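You operate a simulated robot arm through the tools that you are given. There is no shell and no other tool.

Carry out the task below with a simulated robot arm. There is one attempt and no reset: what you move stays moved.

TASK
Adjust the grey power supply until the bench meter reads 7 volts.
Fine: black plug into the jig's yellow socket before the output is switched on; meter dial to V.

The check looks at the end state, three seconds after you hand in, the way a careful person would. Anything else that was tipped, shoved, dropped, spilled or broken makes it a failure.

THE ROBOT
A 6-joint arm with a two-finger parallel gripper, fixed in place. Base frame: the origin is at the foot of the arm, x ahead of it, y to its left, z up. Readings come in m, degrees, newtons and seconds.
With the tool pointing down near the work surface it reaches from about 0.26 to 0.66 m from the base axis. Its first joint turns from -66.0 to 66.0 degrees. Payload 2.9 kg.
Tool frame: the origin (TCP) lies between the finger pads and is the grasp point; the fingertips stand 0.03 m ahead of it; z points along the fingers, y is the line along which they close. Largest opening 0.11 m; finger width 0.02, thickness 0.01; the body of the gripper, 0.048 by 0.112 m, starts 0.055 m behind the TCP.
Orientation is that of the tool frame in the base frame, as a unit quaternion [x, y, z, w]. With the fingers straight down and closing along the base's y, the tool's x points along the base's -x, its y along +y and its z along -z.

THE INTERFACE
- The arm moves only by the tool move_arm. Its arguments are lists of equal length, an entry for each row: "delta_rot": the turn, a rotation vector about the base's x, y, z in degrees, a list of three; "travel": the shift along the base's x, y, z in m, a list of three; "hand": the finger opening in m, from 0 to 0.11. In form: {"delta_rot": [[ax, ay, az], ...], "travel": [[dx, dy, dz], ...], "hand": [hand, ...]}. A call has 1 to 20 rows; each row shifts and turns the commanded pose from where the row before left it. A row lasts 0.2 s, in which the tool goes at most 0.05 m and 8.6 degrees; a call with a longer step from one row to the next is refused whole, and so is a gripper value outside its range. A pose out of reach is approached as far as the arm can. The call stops where the force on the tool passes 90 N (or 10 N more than at its start, if that is more) or the arm is blocked; 0.2 s more then pass. The fingers move at their own pace (about 0.108 m/s each) and stop on an object; they squeeze with about 40 N. The grip force told is the motor's: it shows also when the fingers shut on nothing. Time passes only in rows, and 0.2 s behind the last, so rows that do not move let the fingers close. It gives the time, the measured TCP pose, the force on the tool (base axes), the opening and the grip force at its end, in the units of the frame above (readings bear some noise), with the torque about the TCP (base axes, N m) and any sound that the robot's microphone picked up, and new pictures: "pictures" is both (left out), scene, wrist or none.
- Cameras (640 x 400 px; columns grow to the right, rows downward): "scene" is fixed at [0.0769, 0.4307, 1.3902]; the picture's right is [-0.78, -0.63, 0.00], its down [-0.34, 0.42, -0.84] and it looks along [0.53, -0.66, -0.54] (base axes); focal length 305 px, centre (320, 200). "wrist" rides on the gripper at [0.072, 0.017, -0.103] in the tool frame; the picture's right is [-0.23, 0.97, 0.00], its down [-0.76, -0.18, -0.62] and it looks along [-0.61, -0.14, 0.78] (tool axes); focal length 222 px, centre (320, 200). There is no depth. A picture from a camera that has moved, and an enlarged one, comes with that camera's place and axes in the base frame and with its lens.
- inspect(camera, box): a new picture of the part [left, top, right, bottom] of that camera's present view, enlarged. No time passes.
- finish_job(): hands the job in; it is judged then, once.

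Nothing tells you positions but the pictures and the camera data. Unless the task says otherwise, let go and move clear before handing in.

The tools are called after "Request:" as a command line: name --argument value ..., lists and objects as JSON in quotes. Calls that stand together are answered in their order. move_arm: Moves the arm, as the interface text tells. Its arguments: {"type":"object","properties":{"delta_rot":{"type":"array"},"travel":{"type":"array"},"hand":{"type":"array"},"pictures":{"type":"string","enum":["both","scene","wrist","none"]}},"required":["delta_rot","travel","hand"]} The other tools are called the same way: inspect (camera, box) takes an enlarged picture of a part of a camera's view; finish_job () hands the job in.

At the start:

```text
t: 0.0
eef_pos: [0.381, -0.1669, 1.2064]
tool_rot: [0.0, 1.0, 0.001, 0.0]
ft_force: [0.0, 0.1, 0.8]
wrist_torque: [-0.02, 0.04, 0.03]
finger_gap: 0.1102
grasp_force: 0.0
```

scene: 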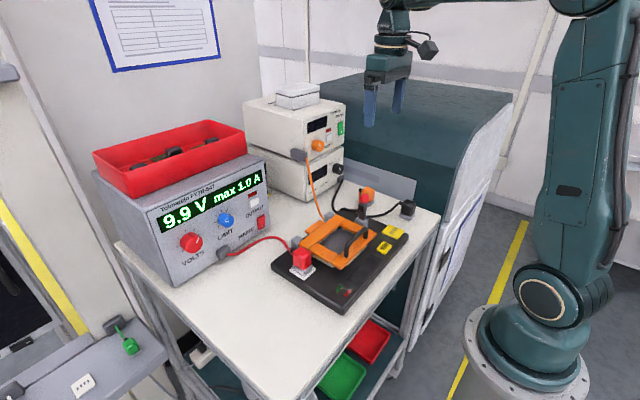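
wrist: 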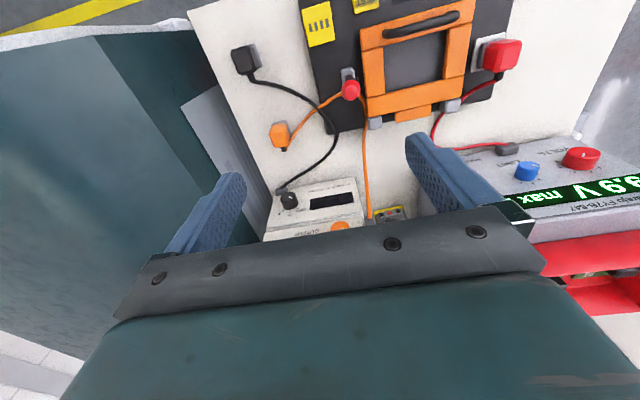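

I see a grey power supply (9.9 V max 1.0 A) on a trolley, a jig with an orange frame, and some cream-coloured instruments at the back. I'll zoom in to read the details before moving.

Request:
inspect --camera "scene" --box '[140, 150, 290, 290]'

Request:
inspect --camera "scene" --box '[260, 170, 430, 320]'

Request:
inspect --camera "scene" --box '[230, 70, 370, 210]'

Request:
inspect --camera "wrist" --box '[220, 0, 420, 240]'

Request:
inspect --camera "wrist" --box '[400, 20, 640, 220]'

Request:
inspect --camera "scene" --box '[90, 0, 230, 80]'

```text
2.86 times, centred on (215, 220) of scene
camera zoom: at [0.0769, 0.4307, 1.3902], right [-0.78, -0.63, 0.0], down [-0.34, 0.42, -0.84], along [0.53, -0.66, -0.54], focal length 872 px, centre (620, 143)
```

zoom: 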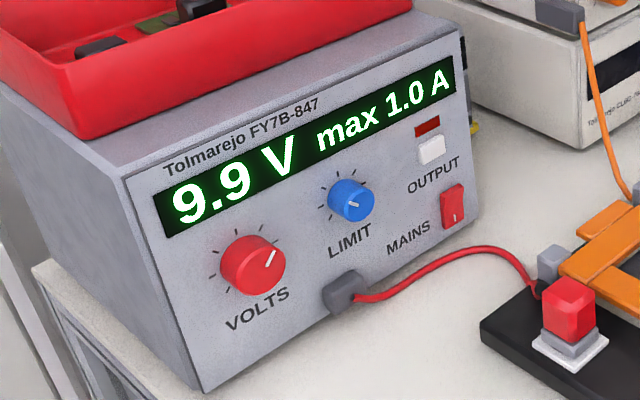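

```text
2.67 times, centred on (345, 245) of scene
camera zoom: at [0.0769, 0.4307, 1.3902], right [-0.78, -0.63, 0.0], down [-0.34, 0.42, -0.84], along [0.53, -0.66, -0.54], focal length 814 px, centre (253, 80)
```

zoom: 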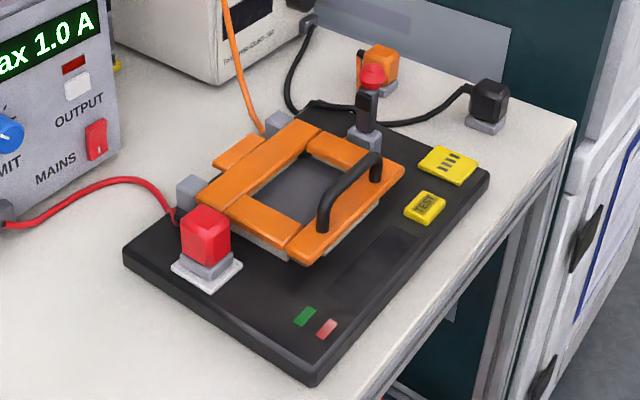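

```text
2.86 times, centred on (300, 140) of scene
camera zoom: at [0.0769, 0.4307, 1.3902], right [-0.78, -0.63, 0.0], down [-0.34, 0.42, -0.84], along [0.53, -0.66, -0.54], focal length 872 px, centre (377, 371)
```

zoom: 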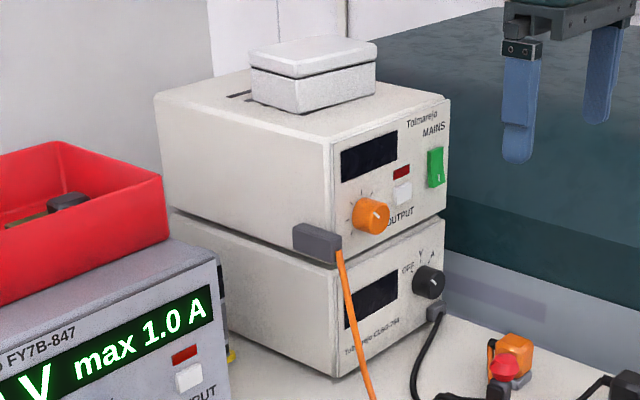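

```text
1.67 times, centred on (320, 120) of wrist
camera zoom: at [0.3076, -0.1502, 1.3083], right [0.23, 0.97, 0.0], down [0.76, -0.18, 0.62], along [0.61, -0.14, -0.78], focal length 370 px, centre (320, 333)
```

zoom: 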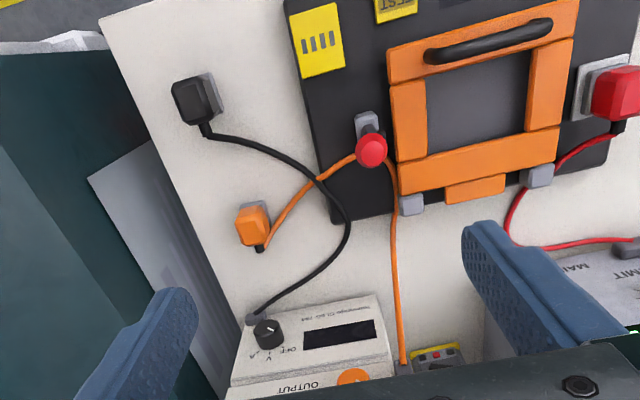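

```text
2.00 times, centred on (520, 120) of wrist
camera zoom: at [0.3076, -0.1502, 1.3083], right [0.23, 0.97, 0.0], down [0.76, -0.18, 0.62], along [0.61, -0.14, -0.78], focal length 444 px, centre (-80, 360)
```

zoom: 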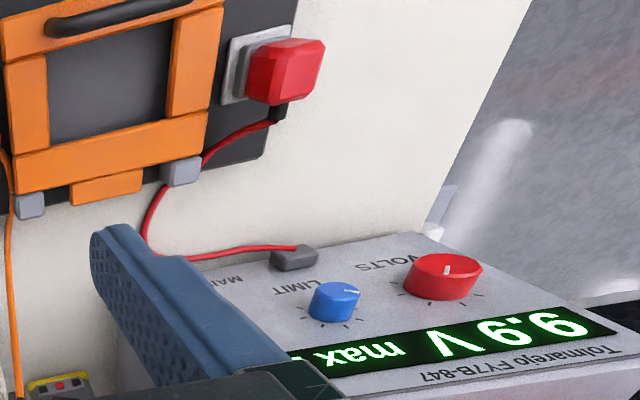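

```text
4.57 times, centred on (160, 40) of scene
camera zoom: at [0.0769, 0.4307, 1.3902], right [-0.78, -0.63, 0.0], down [-0.34, 0.42, -0.84], along [0.53, -0.66, -0.54], focal length 1394 px, centre (1051, 931)
```

zoom: 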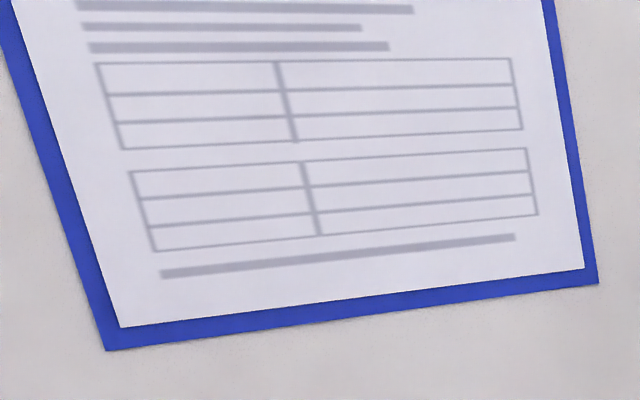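

The trolley top seems to be near z≈0.9, with the supply panel facing the robot and the meter (OFF/V/A dial) at the back. I'll zoom in more tightly on the yellow parts, the black plug and the meter before moving.

Request:
inspect --camera "wrist" --box '[290, 0, 400, 60]'

Request:
inspect --camera "wrist" --box '[220, 30, 320, 160]'

Request:
inspect --camera "scene" --box '[350, 175, 430, 265]'

Request:
inspect --camera "scene" --box '[300, 150, 360, 200]'

Request:
inspect --camera "scene" --box '[165, 200, 265, 275]'

Request:
inspect --camera "wrist" --box '[255, 170, 415, 250]'

```text
5.82 times, centred on (345, 30) of wrist
camera zoom: at [0.3076, -0.1502, 1.3083], right [0.23, 0.97, 0.0], down [0.76, -0.18, 0.62], along [0.61, -0.14, -0.78], focal length 1292 px, centre (174, 1189)
```

zoom: 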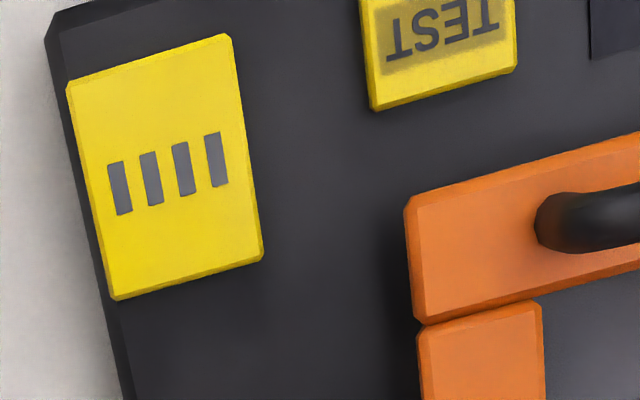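

```text
3.08 times, centred on (270, 95) of wrist
camera zoom: at [0.3076, -0.1502, 1.3083], right [0.23, 0.97, 0.0], down [0.76, -0.18, 0.62], along [0.61, -0.14, -0.78], focal length 684 px, centre (474, 523)
```

zoom: 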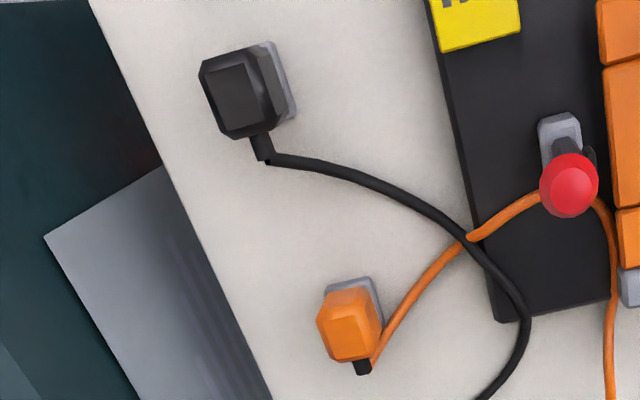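

```text
4.44 times, centred on (390, 220) of scene
camera zoom: at [0.0769, 0.4307, 1.3902], right [-0.78, -0.63, 0.0], down [-0.34, 0.42, -0.84], along [0.53, -0.66, -0.54], focal length 1356 px, centre (9, 111)
```

zoom: 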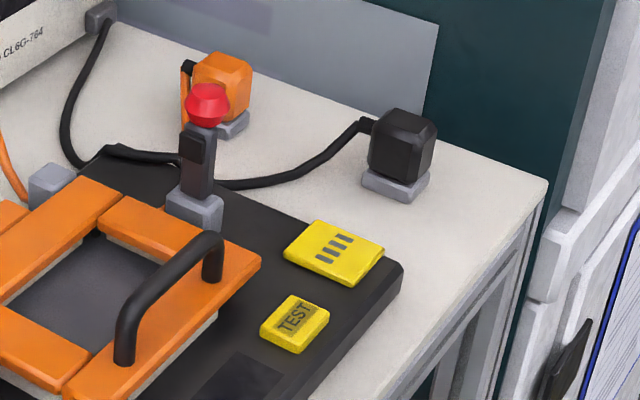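

```text
8.00 times, centred on (330, 175) of scene
camera zoom: at [0.0769, 0.4307, 1.3902], right [-0.78, -0.63, 0.0], down [-0.34, 0.42, -0.84], along [0.53, -0.66, -0.54], focal length 2440 px, centre (240, 400)
```

zoom: 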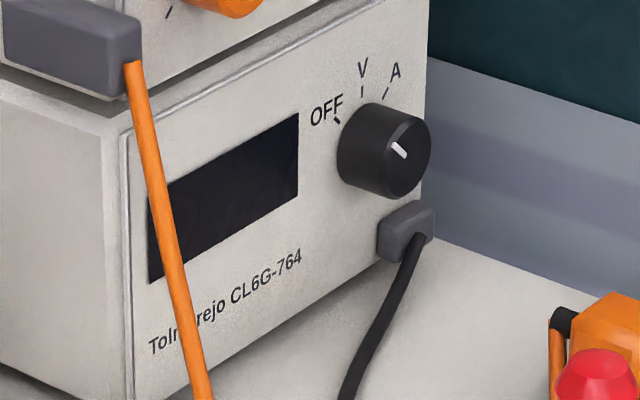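

```text
5.33 times, centred on (215, 238) of scene
camera zoom: at [0.0769, 0.4307, 1.3902], right [-0.78, -0.63, 0.0], down [-0.34, 0.42, -0.84], along [0.53, -0.66, -0.54], focal length 1627 px, centre (880, 0)
```

zoom: 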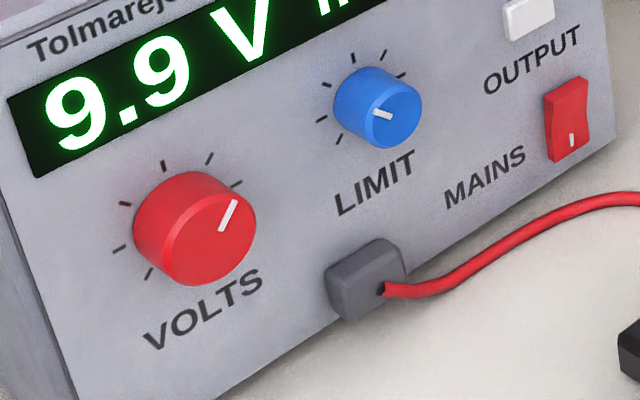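

```text
4.00 times, centred on (335, 210) of wrist
camera zoom: at [0.3076, -0.1502, 1.3083], right [0.23, 0.97, 0.0], down [0.76, -0.18, 0.62], along [0.61, -0.14, -0.78], focal length 888 px, centre (260, 160)
```

zoom: 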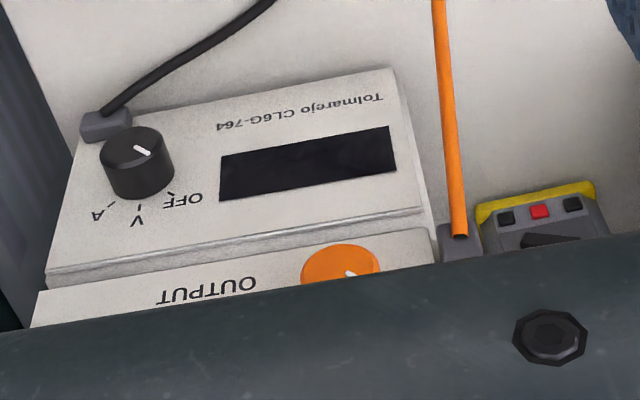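

The meter dial points at OFF, the output lamp is dark, the black plug sits in a grey parking holder at about (0.32, -0.26), and the yellow four-slot socket is at about (0.31, -0.15). Next I move over the plug for a closer look.

Request:
move_arm --delta_rot '[[0, 0, 0], [0, 0, 0], [0, 0, 0], [0, 0, 0]]' --travel '[[-0.014, -0.022, -0.02], [-0.014, -0.022, -0.02], [-0.014, -0.022, -0.02], [-0.014, -0.022, -0.02]]' --hand '[0.11, 0.11, 0.11, 0.11]'

```text
t: 1.0
eef_pos: [0.3222, -0.255, 1.1259]
tool_rot: [0.0, 1.0, 0.001, 0.001]
ft_force: [-0.4, 1.0, 0.7]
wrist_torque: [0.0, 0.0, -0.02]
finger_gap: 0.1101
grasp_force: 0.1
camera wrist: at [0.2506, -0.2389, 1.2286], right [0.23, 0.97, 0.0], down [0.76, -0.18, 0.62], along [0.61, -0.14, -0.78], focal length 222 px, centre (320, 200)
```

scene: 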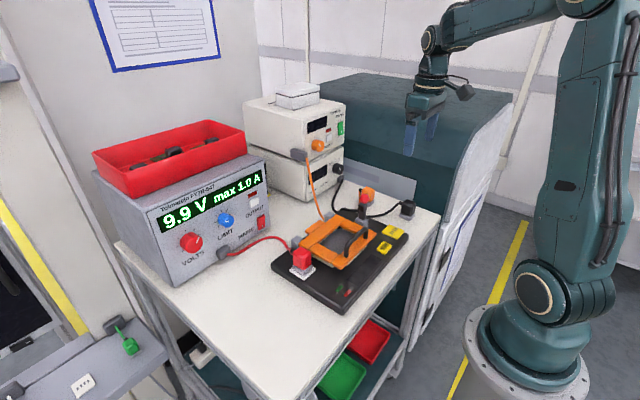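
wrist: 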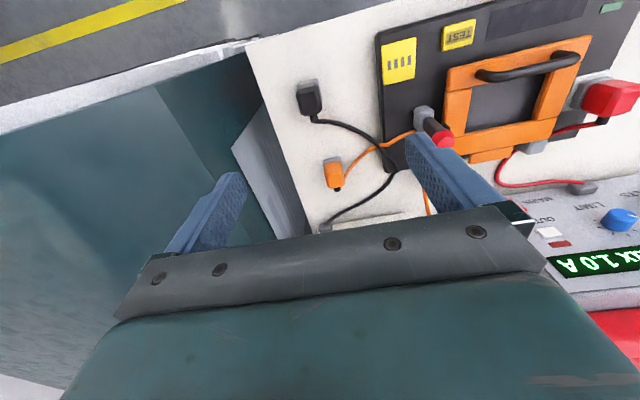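

The wrist camera now sees plug and socket from above. I'll zoom in to measure their place and yaw.

Request:
inspect --camera "wrist" --box '[280, 60, 370, 130]'

Request:
inspect --camera "wrist" --box '[370, 20, 480, 90]'

Request:
inspect --camera "scene" --box '[380, 185, 430, 235]'

Request:
inspect --camera "scene" --box '[270, 240, 370, 320]'

Request:
inspect --camera "scene" --box '[370, 210, 420, 260]'

```text
5.71 times, centred on (325, 95) of wrist
camera zoom: at [0.2506, -0.2389, 1.2286], right [0.23, 0.97, 0.0], down [0.76, -0.18, 0.62], along [0.61, -0.14, -0.78], focal length 1269 px, centre (291, 800)
```

zoom: 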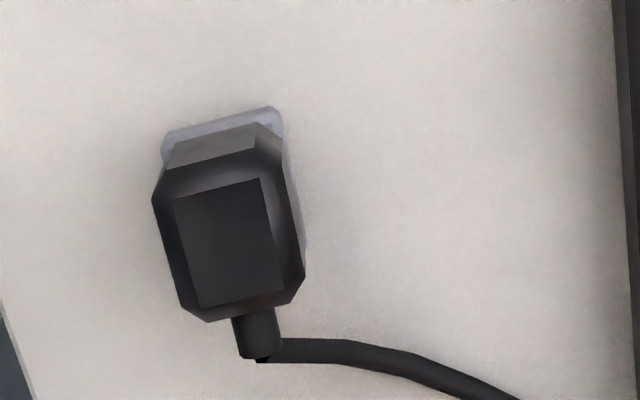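

```text
5.71 times, centred on (425, 55) of wrist
camera zoom: at [0.2506, -0.2389, 1.2286], right [0.23, 0.97, 0.0], down [0.76, -0.18, 0.62], along [0.61, -0.14, -0.78], focal length 1269 px, centre (-280, 1029)
```

zoom: 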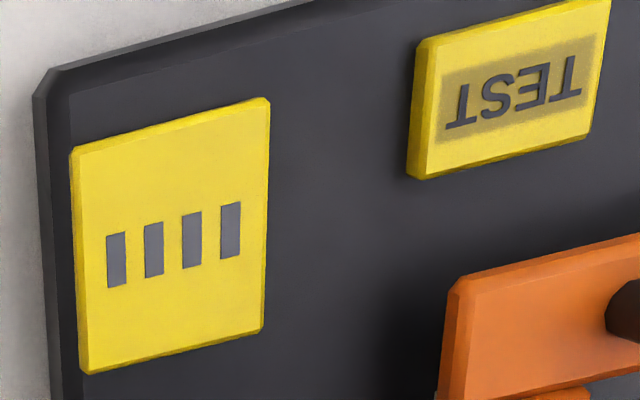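

```text
8.00 times, centred on (405, 210) of scene
camera zoom: at [0.0769, 0.4307, 1.3902], right [-0.78, -0.63, 0.0], down [-0.34, 0.42, -0.84], along [0.53, -0.66, -0.54], focal length 2440 px, centre (-360, 120)
```

zoom: 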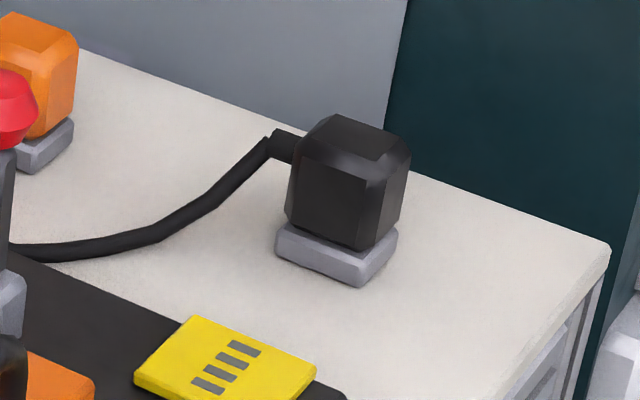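

```text
5.00 times, centred on (320, 280) of scene
camera zoom: at [0.0769, 0.4307, 1.3902], right [-0.78, -0.63, 0.0], down [-0.34, 0.42, -0.84], along [0.53, -0.66, -0.54], focal length 1525 px, centre (320, -200)
```

zoom: 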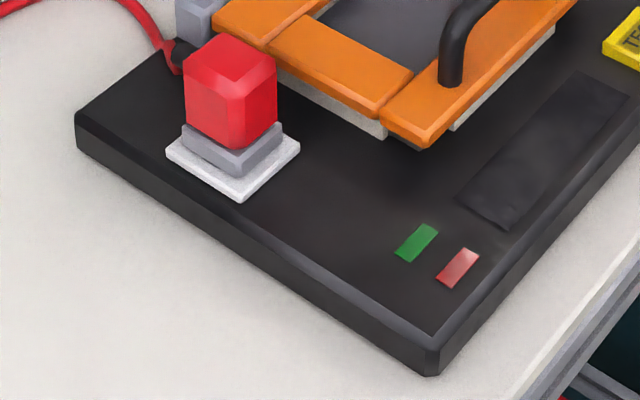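

```text
8.00 times, centred on (395, 235) of scene
camera zoom: at [0.0769, 0.4307, 1.3902], right [-0.78, -0.63, 0.0], down [-0.34, 0.42, -0.84], along [0.53, -0.66, -0.54], focal length 2440 px, centre (-280, -80)
```

zoom: 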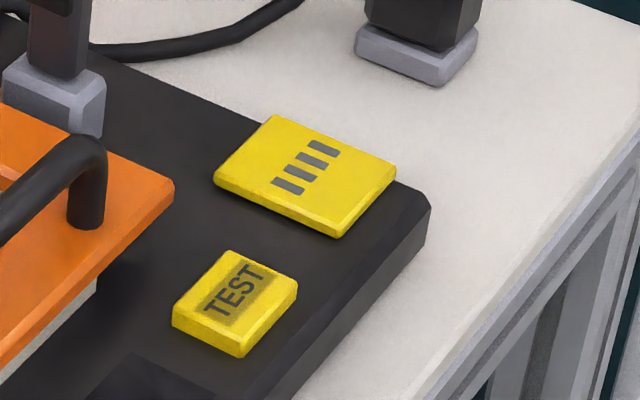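

The plug's top centre works out at about (0.327, -0.271, 0.93). The yellow socket slots are at about (0.311, -0.153, 0.911), and both line up with the base axes within about a degree. I'll come down over the plug in stages.

Request:
move_arm --delta_rot '[[0, 0, 0], [0, 0, 0], [0, 0, 0], [0, 0, 0], [0, 0, 0], [0, 0, 0]]' --travel '[[0.001, -0.004, -0.025], [0.001, -0.004, -0.025], [0.001, -0.004, -0.025], [0.002, -0.004, -0.025], [0, 0, -0.02], [0, 0, 0]]' --hand '[0.08, 0.07, 0.07, 0.07, 0.07, 0.07]'

```text
t: 2.4
eef_pos: [0.3275, -0.2691, 1.0046]
tool_rot: [-0.001, 1.0, 0.0, 0.0]
ft_force: [0.8, -0.8, -0.6]
wrist_torque: [0.01, -0.03, 0.0]
finger_gap: 0.0702
grasp_force: 0.0
camera wrist: at [0.255, -0.2533, 1.108], right [0.23, 0.97, 0.0], down [0.76, -0.18, 0.62], along [0.61, -0.14, -0.78], focal length 222 px, centre (320, 200)
```

scene: 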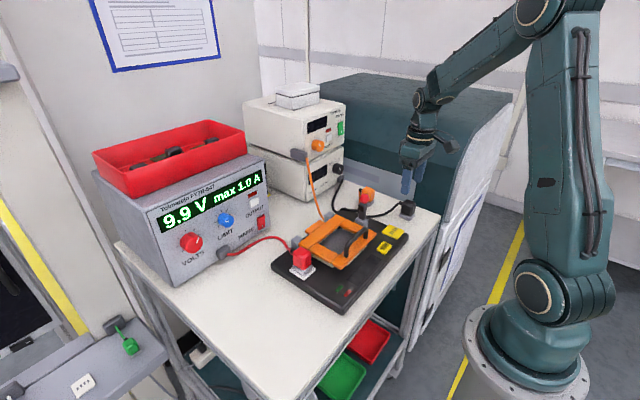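
wrist: 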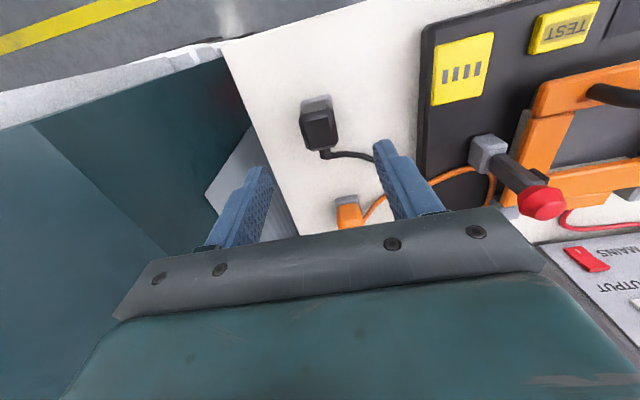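

Request:
inspect --camera "wrist" --box '[270, 80, 390, 180]'

Request:
inspect --camera "scene" --box '[380, 160, 440, 230]'

Request:
inspect --camera "wrist" --box '[420, 20, 500, 110]'

```text
4.00 times, centred on (330, 130) of wrist
camera zoom: at [0.255, -0.2533, 1.108], right [0.23, 0.97, 0.0], down [0.76, -0.18, 0.62], along [0.61, -0.14, -0.78], focal length 888 px, centre (280, 480)
```

zoom: 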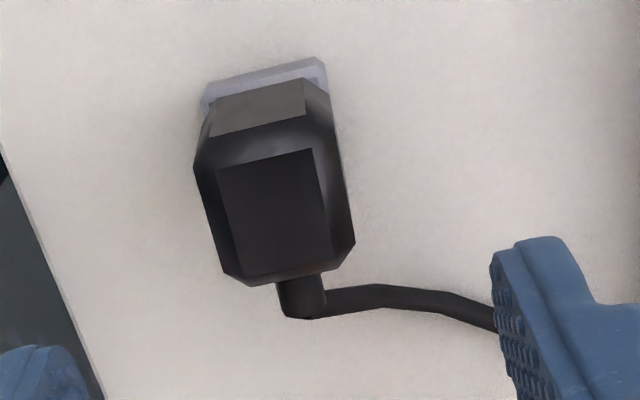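

```text
5.71 times, centred on (410, 195) of scene
camera zoom: at [0.0769, 0.4307, 1.3902], right [-0.78, -0.63, 0.0], down [-0.34, 0.42, -0.84], along [0.53, -0.66, -0.54], focal length 1743 px, centre (-194, 229)
```

zoom: 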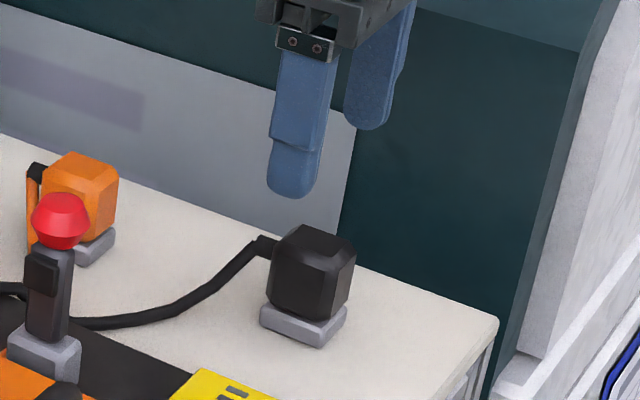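

```text
4.44 times, centred on (460, 65) of wrist
camera zoom: at [0.255, -0.2533, 1.108], right [0.23, 0.97, 0.0], down [0.76, -0.18, 0.62], along [0.61, -0.14, -0.78], focal length 987 px, centre (-302, 800)
```

zoom: 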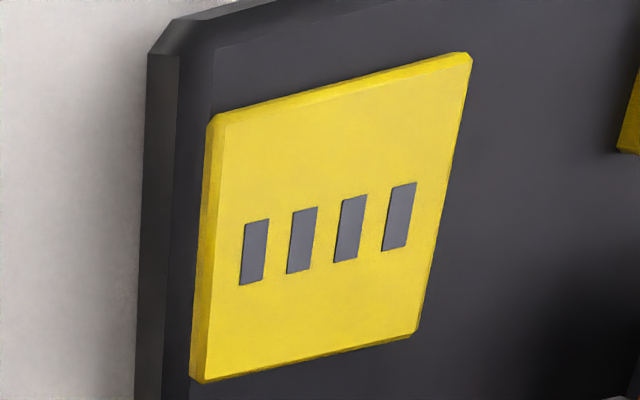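

The plug is centred beneath the open fingers, with the cable leaving on the +x side, away from both finger pads. I'll lower to grip height and close.

Request:
move_arm --delta_rot '[[0, 0, 0], [0, 0, 0], [0, 0, 0], [0, 0, 0], [0, 0, 0], [0, 0, 0]]' --travel '[[0, -0.001, -0.02], [0, -0.001, -0.02], [0, 0, -0.02], [0, 0, -0.015], [0, 0, -0.008], [0, 0, 0]]' --hand '[0.07, 0.07, 0.07, 0.07, 0.07, 0.07]'

```text
t: 3.8
eef_pos: [0.3273, -0.2718, 0.9214]
tool_rot: [0.0, 1.0, 0.0, 0.0]
ft_force: [-1.0, 0.1, 0.0]
wrist_torque: [0.02, -0.02, 0.02]
finger_gap: 0.0697
grasp_force: 0.0
camera wrist: at [0.2558, -0.2556, 1.0249], right [0.23, 0.97, 0.0], down [0.76, -0.18, 0.62], along [0.61, -0.14, -0.78], focal length 222 px, centre (320, 200)
```

scene: 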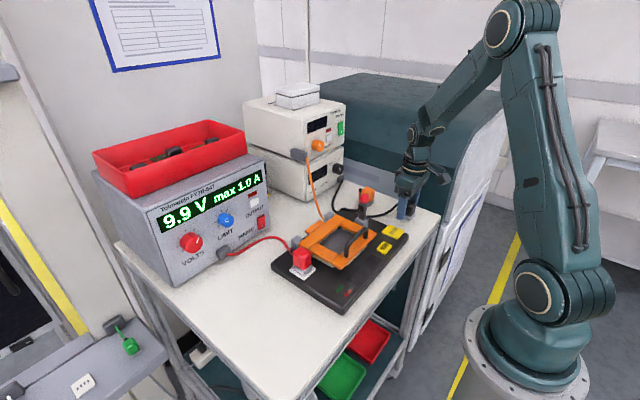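
wrist: 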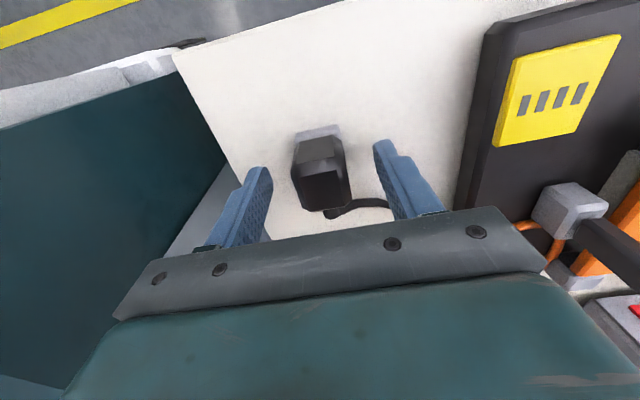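

The fingers straddle the plug with clear room. Now I close the grip.

Request:
move_arm --delta_rot '[[0, 0, 0], [0, 0, 0], [0, 0, 0]]' --travel '[[0, 0, 0], [0, 0, 0], [0, 0, 0]]' --hand '[0.04, 0.02, 0.02]'

Request:
inspect --camera "scene" --box '[380, 170, 440, 230]'

```text
t: 4.6
eef_pos: [0.328, -0.2711, 0.9224]
tool_rot: [0.001, 1.0, 0.001, 0.0]
ft_force: [0.0, 0.3, 0.1]
wrist_torque: [0.05, -0.01, 0.03]
finger_gap: 0.0293
grasp_force: 39.5
camera wrist: at [0.2558, -0.2556, 1.025], right [0.23, 0.97, 0.0], down [0.76, -0.18, 0.62], along [0.61, -0.14, -0.78], focal length 222 px, centre (320, 200)
```

scene: 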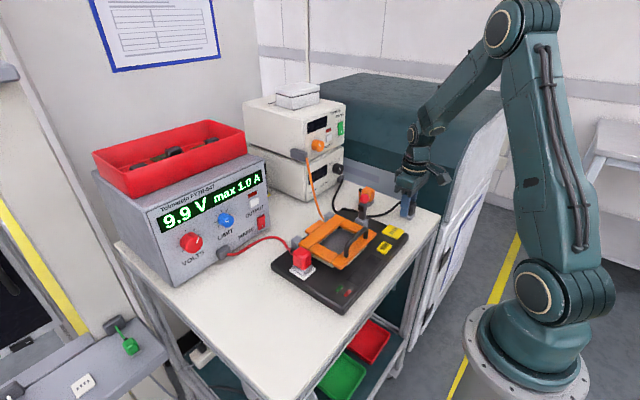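
wrist: 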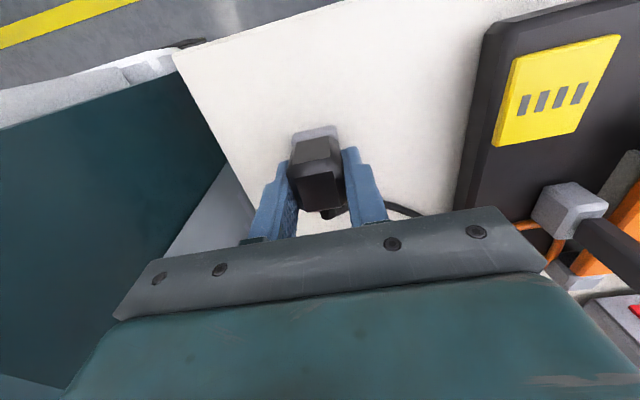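

```text
6.67 times, centred on (410, 200) of scene
camera zoom: at [0.0769, 0.4307, 1.3902], right [-0.78, -0.63, 0.0], down [-0.34, 0.42, -0.84], along [0.53, -0.66, -0.54], focal length 2034 px, centre (-280, 200)
```

zoom: 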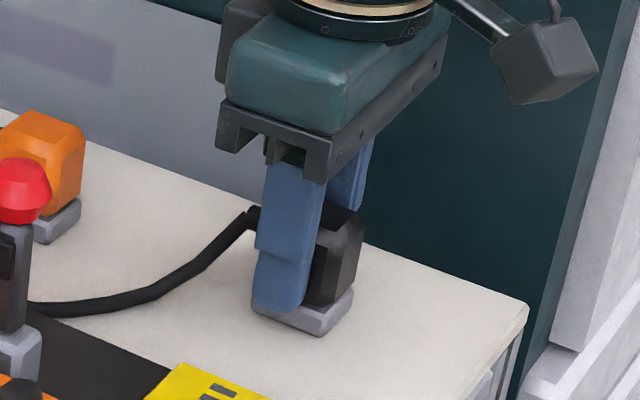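

Grip is firm at a 29 mm opening with 39.5 N. I'll lift the plug a little and look at its underside and pins.

Request:
move_arm --delta_rot '[[0, 0, 0], [0, 0, 0], [0, 0, 0], [0, 0, 0], [0, 0, 0]]' --travel '[[0, 0, 0.01], [0, 0, 0.015], [0, 0, 0.02], [0, 0, 0.02], [0, 0, 0]]' --hand '[0.02, 0.02, 0.02, 0.02, 0.02]'

Request:
inspect --camera "scene" --box '[380, 150, 440, 230]'

Request:
inspect --camera "wrist" --box '[270, 100, 390, 230]'

```text
t: 5.8
eef_pos: [0.3293, -0.2726, 0.9878]
tool_rot: [0.0, 1.0, 0.0, 0.0]
ft_force: [0.2, -0.6, -0.6]
wrist_torque: [0.0, 0.01, -0.01]
finger_gap: 0.0291
grasp_force: 40.0
camera wrist: at [0.2564, -0.2566, 1.0903], right [0.23, 0.97, 0.0], down [0.76, -0.18, 0.62], along [0.61, -0.14, -0.78], focal length 222 px, centre (320, 200)
```

scene: 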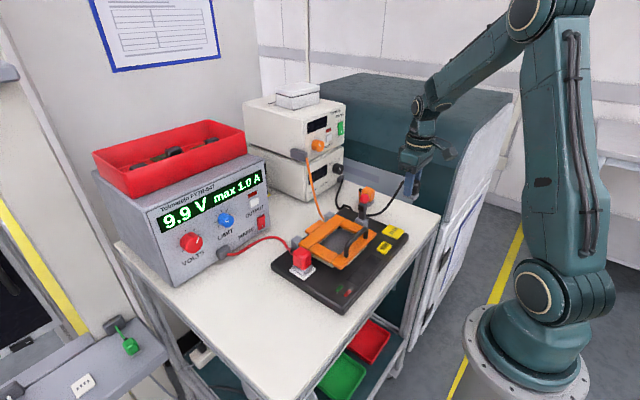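
wrist: 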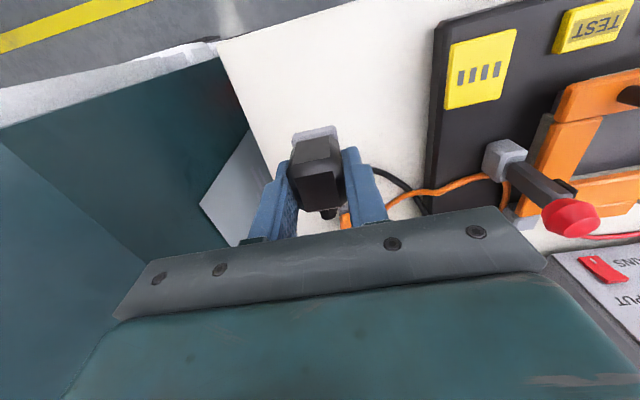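

```text
5.00 times, centred on (410, 190) of scene
camera zoom: at [0.0769, 0.4307, 1.3902], right [-0.78, -0.63, 0.0], down [-0.34, 0.42, -0.84], along [0.53, -0.66, -0.54], focal length 1525 px, centre (-130, 250)
```

zoom: 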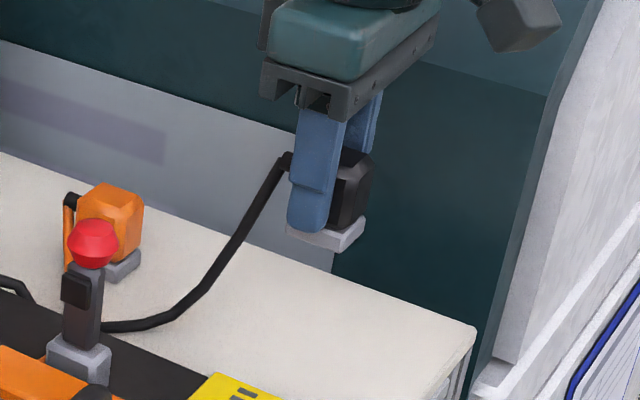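

```text
3.08 times, centred on (330, 165) of wrist
camera zoom: at [0.2564, -0.2566, 1.0903], right [0.23, 0.97, 0.0], down [0.76, -0.18, 0.62], along [0.61, -0.14, -0.78], focal length 684 px, centre (289, 308)
```

zoom: 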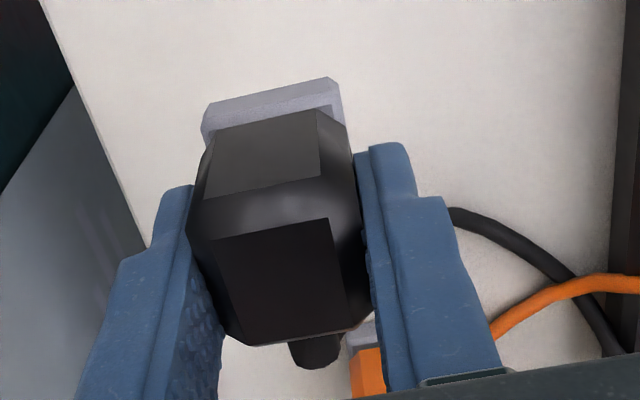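

The plug came up cleanly together with its grey base. Before inserting it I'll compare its shape and orientation with the red plug that is already seated.

Request:
inspect --camera "scene" --box '[280, 235, 325, 285]'

Request:
inspect --camera "scene" --box '[395, 165, 425, 205]'

Request:
inspect --camera "scene" --box '[375, 220, 415, 260]'

```text
8.00 times, centred on (302, 260) of scene
camera zoom: at [0.0769, 0.4307, 1.3902], right [-0.78, -0.63, 0.0], down [-0.34, 0.42, -0.84], along [0.53, -0.66, -0.54], focal length 2440 px, centre (460, -280)
```

zoom: 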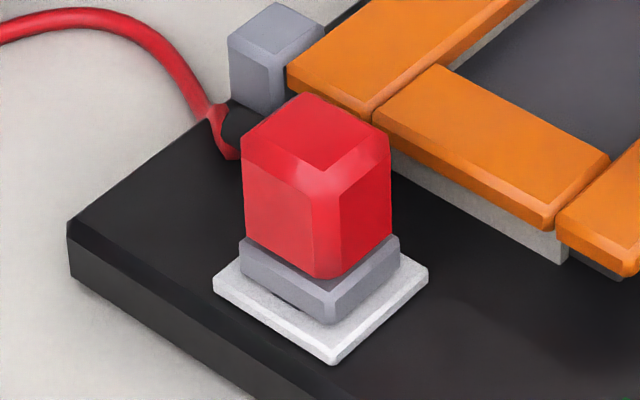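

```text
10.00 times, centred on (410, 185) of scene
camera zoom: at [0.0769, 0.4307, 1.3902], right [-0.78, -0.63, 0.0], down [-0.34, 0.42, -0.84], along [0.53, -0.66, -0.54], focal length 3050 px, centre (-580, 350)
```

zoom: 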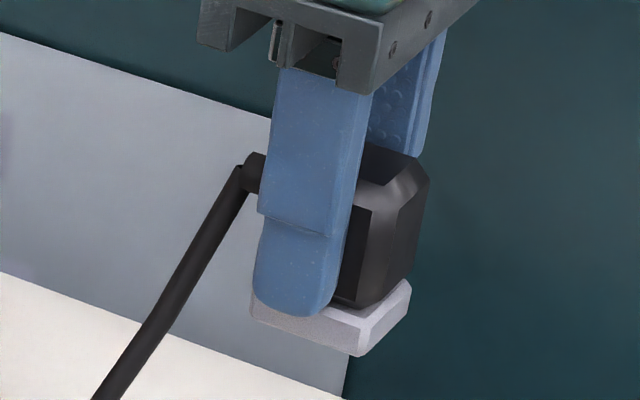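

```text
10.00 times, centred on (395, 240) of scene
camera zoom: at [0.0769, 0.4307, 1.3902], right [-0.78, -0.63, 0.0], down [-0.34, 0.42, -0.84], along [0.53, -0.66, -0.54], focal length 3050 px, centre (-430, -200)
```

zoom: 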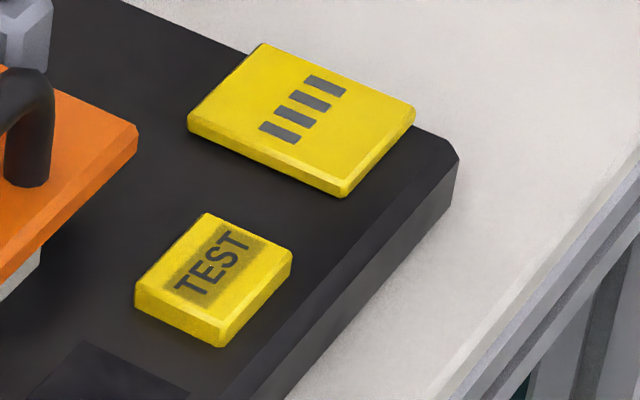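

The red plug sits with its cable toward +x and its long side along x. The black plug is already turned the same way and matches the yellow tile. I'll carry it over the yellow socket at hover height and check the alignment.

Request:
move_arm --delta_rot '[[0, 0, 0], [0, 0, 0], [0, 0, 0], [0, 0, 0], [0, 0, 0], [0, 0, 0]]' --travel '[[-0.003, 0.024, 0], [-0.003, 0.024, 0], [-0.003, 0.024, 0], [-0.003, 0.024, 0], [-0.003, 0.024, -0.01], [0, 0, 0]]' --hand '[0.02, 0.02, 0.02, 0.02, 0.02, 0.02]'

Request:
inspect --camera "scene" --box '[360, 190, 430, 260]'

Request:
inspect --camera "wrist" --box '[270, 90, 390, 230]'

```text
t: 7.2
eef_pos: [0.3144, -0.1529, 0.978]
tool_rot: [-0.001, 1.0, 0.0, 0.0]
ft_force: [0.6, 0.7, -1.2]
wrist_torque: [0.02, -0.03, -0.05]
finger_gap: 0.0295
grasp_force: 39.5
camera wrist: at [0.2425, -0.1366, 1.0805], right [0.23, 0.97, 0.0], down [0.76, -0.18, 0.62], along [0.61, -0.14, -0.78], focal length 222 px, centre (320, 200)
```

scene: 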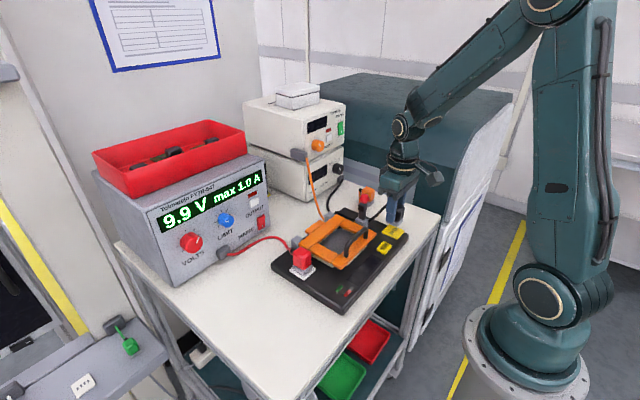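
wrist: 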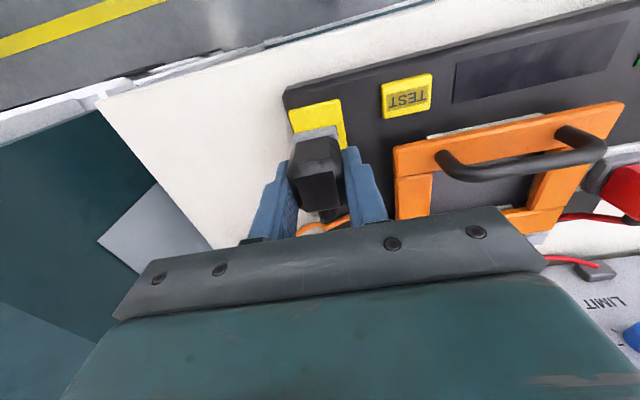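

```text
5.71 times, centred on (395, 225) of scene
camera zoom: at [0.0769, 0.4307, 1.3902], right [-0.78, -0.63, 0.0], down [-0.34, 0.42, -0.84], along [0.53, -0.66, -0.54], focal length 1743 px, centre (-109, 57)
```

zoom: 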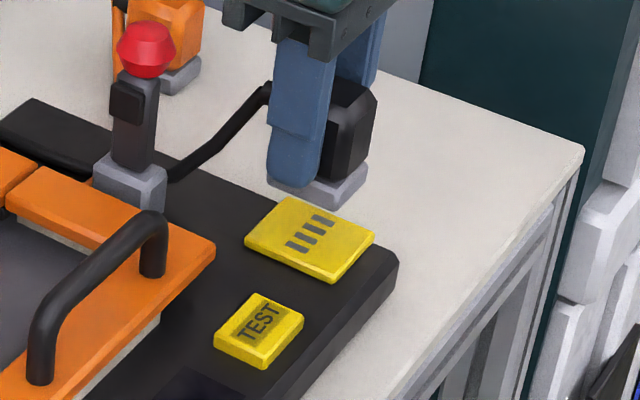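

```text
2.86 times, centred on (330, 160) of wrist
camera zoom: at [0.2425, -0.1366, 1.0805], right [0.23, 0.97, 0.0], down [0.76, -0.18, 0.62], along [0.61, -0.14, -0.78], focal length 635 px, centre (291, 314)
```

zoom: 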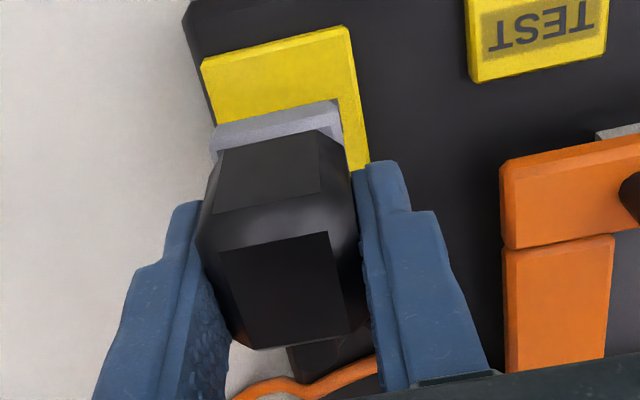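

The plug hovers over the tile, within about 1–2 mm of the slot centre by my measurements. I'll nudge it slightly and descend most of the way, watching the force.

Request:
move_arm --delta_rot '[[0, 0, 0], [0, 0, 0], [0, 0, 0], [0, 0, 0]]' --travel '[[-0.001, 0, -0.006], [0, 0, -0.006], [0, 0, -0.004], [0, 0, 0]]' --hand '[0.02, 0.02, 0.02, 0.02]'

Request:
inspect --camera "scene" --box '[370, 200, 420, 260]'

Request:
inspect --camera "wrist" --box '[270, 90, 390, 230]'

```text
t: 8.2
eef_pos: [0.3131, -0.153, 0.9624]
tool_rot: [0.0, 1.0, 0.001, 0.0]
ft_force: [0.7, 0.2, -0.4]
wrist_torque: [0.02, 0.01, 0.01]
finger_gap: 0.0295
grasp_force: 40.3
camera wrist: at [0.2403, -0.1372, 1.0645], right [0.23, 0.97, 0.0], down [0.76, -0.18, 0.62], along [0.61, -0.14, -0.78], focal length 222 px, centre (320, 200)
```

scene: 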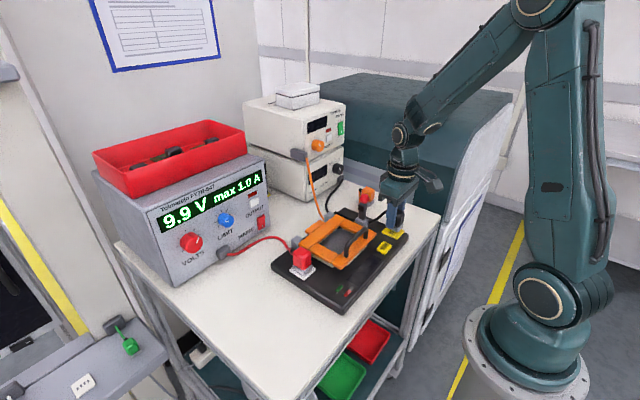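
wrist: 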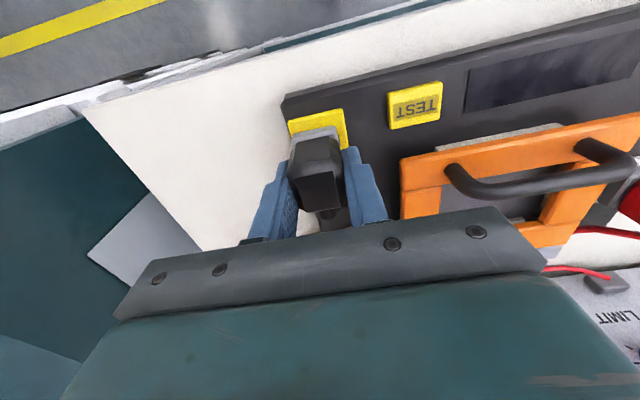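

```text
6.67 times, centred on (395, 230) of scene
camera zoom: at [0.0769, 0.4307, 1.3902], right [-0.78, -0.63, 0.0], down [-0.34, 0.42, -0.84], along [0.53, -0.66, -0.54], focal length 2034 px, centre (-180, 0)
```

zoom: 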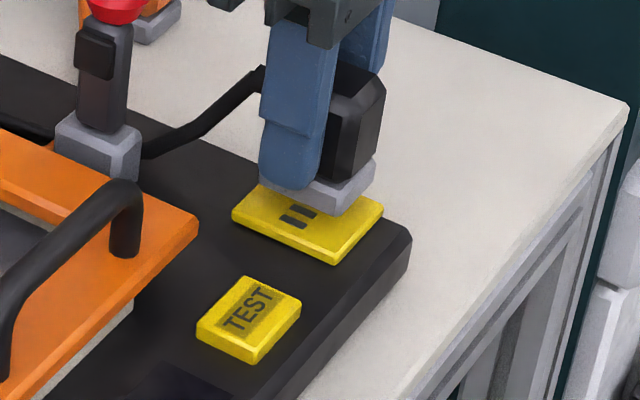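

```text
2.86 times, centred on (330, 160) of wrist
camera zoom: at [0.2403, -0.1372, 1.0645], right [0.23, 0.97, 0.0], down [0.76, -0.18, 0.62], along [0.61, -0.14, -0.78], focal length 635 px, centre (291, 314)
```

zoom: 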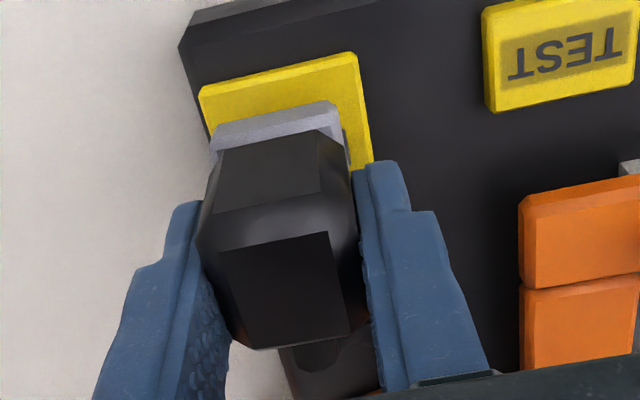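

Alignment still looks right and there is no contact force yet. I'll go down another 8 mm and look again.

Request:
move_arm --delta_rot '[[0, 0, 0], [0, 0, 0], [0, 0, 0]]' --travel '[[0, 0, -0.004], [0, 0, -0.004], [0, 0, 0]]' --hand '[0.02, 0.02, 0.02]'

Request:
inspect --camera "scene" --box '[370, 200, 420, 260]'

Request:
inspect --camera "wrist" --box '[270, 90, 390, 230]'

```text
t: 9.0
eef_pos: [0.3125, -0.1535, 0.9543]
tool_rot: [0.001, 1.0, -0.001, 0.0]
ft_force: [0.8, 0.0, -1.3]
wrist_torque: [0.02, 0.0, -0.03]
finger_gap: 0.0291
grasp_force: 40.1
camera wrist: at [0.2401, -0.1363, 1.0569], right [0.23, 0.97, 0.0], down [0.76, -0.18, 0.62], along [0.61, -0.14, -0.78], focal length 222 px, centre (320, 200)
```

scene: 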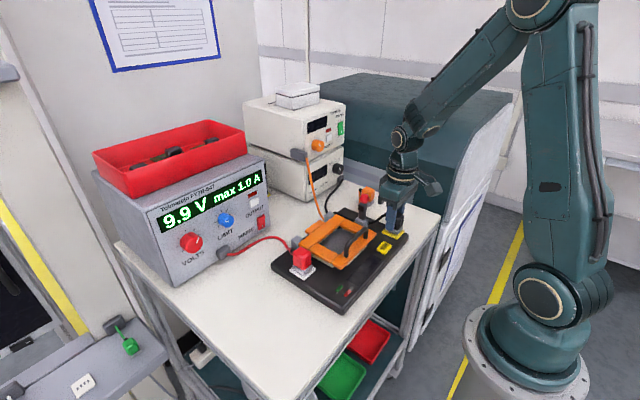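
wrist: 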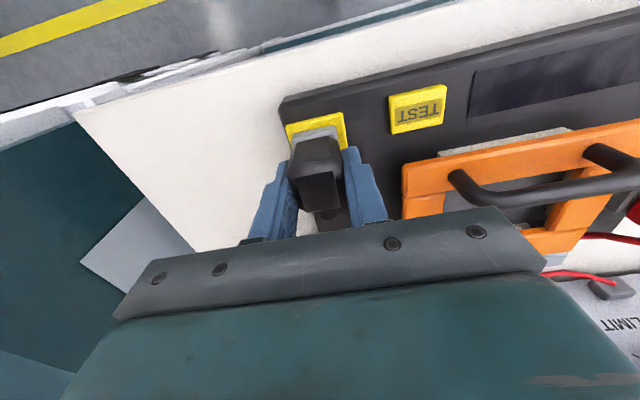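

```text
6.67 times, centred on (395, 230) of scene
camera zoom: at [0.0769, 0.4307, 1.3902], right [-0.78, -0.63, 0.0], down [-0.34, 0.42, -0.84], along [0.53, -0.66, -0.54], focal length 2034 px, centre (-180, 0)
```

zoom: 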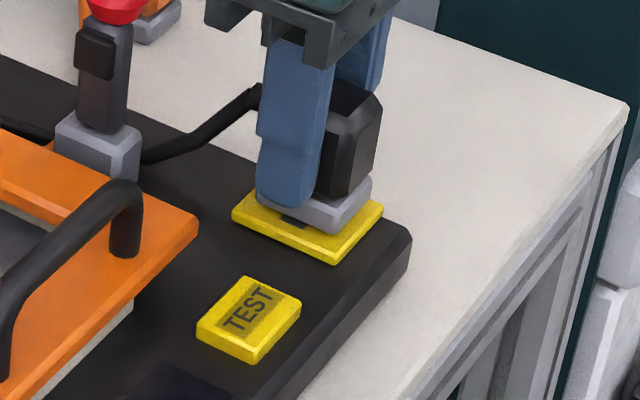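

```text
2.86 times, centred on (330, 160) of wrist
camera zoom: at [0.2401, -0.1363, 1.0569], right [0.23, 0.97, 0.0], down [0.76, -0.18, 0.62], along [0.61, -0.14, -0.78], focal length 635 px, centre (291, 314)
```

zoom: 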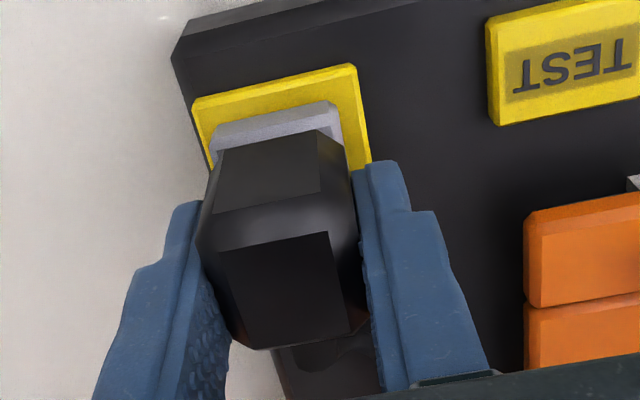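

The base is now only a few millimetres above the tile. I'll zoom in at high magnification to check the x and y centring before pressing in.

Request:
inspect --camera "scene" --box '[380, 215, 410, 240]'

Request:
inspect --camera "wrist" --box '[280, 100, 360, 160]'

```text
16.00 times, centred on (395, 228) of scene
camera zoom: at [0.0769, 0.4307, 1.3902], right [-0.78, -0.63, 0.0], down [-0.34, 0.42, -0.84], along [0.53, -0.66, -0.54], focal length 4881 px, centre (-880, -240)
```

zoom: 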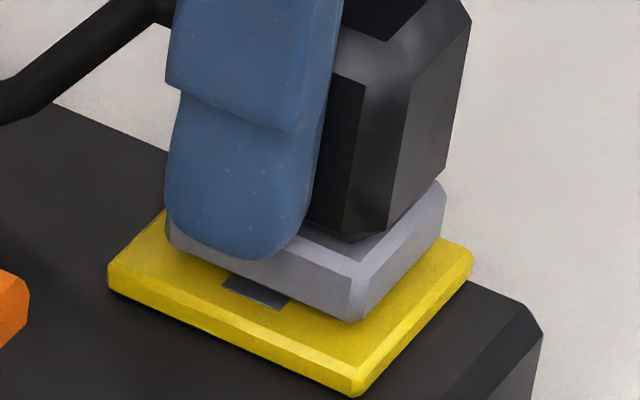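

```text
6.67 times, centred on (320, 130) of wrist
camera zoom: at [0.2401, -0.1363, 1.0569], right [0.23, 0.97, 0.0], down [0.76, -0.18, 0.62], along [0.61, -0.14, -0.78], focal length 1481 px, centre (320, 667)
```

zoom: 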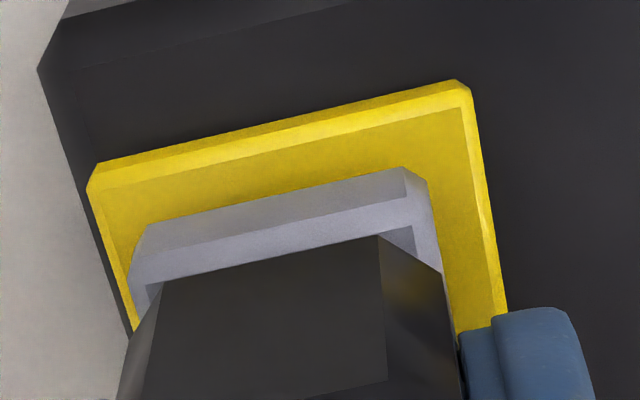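

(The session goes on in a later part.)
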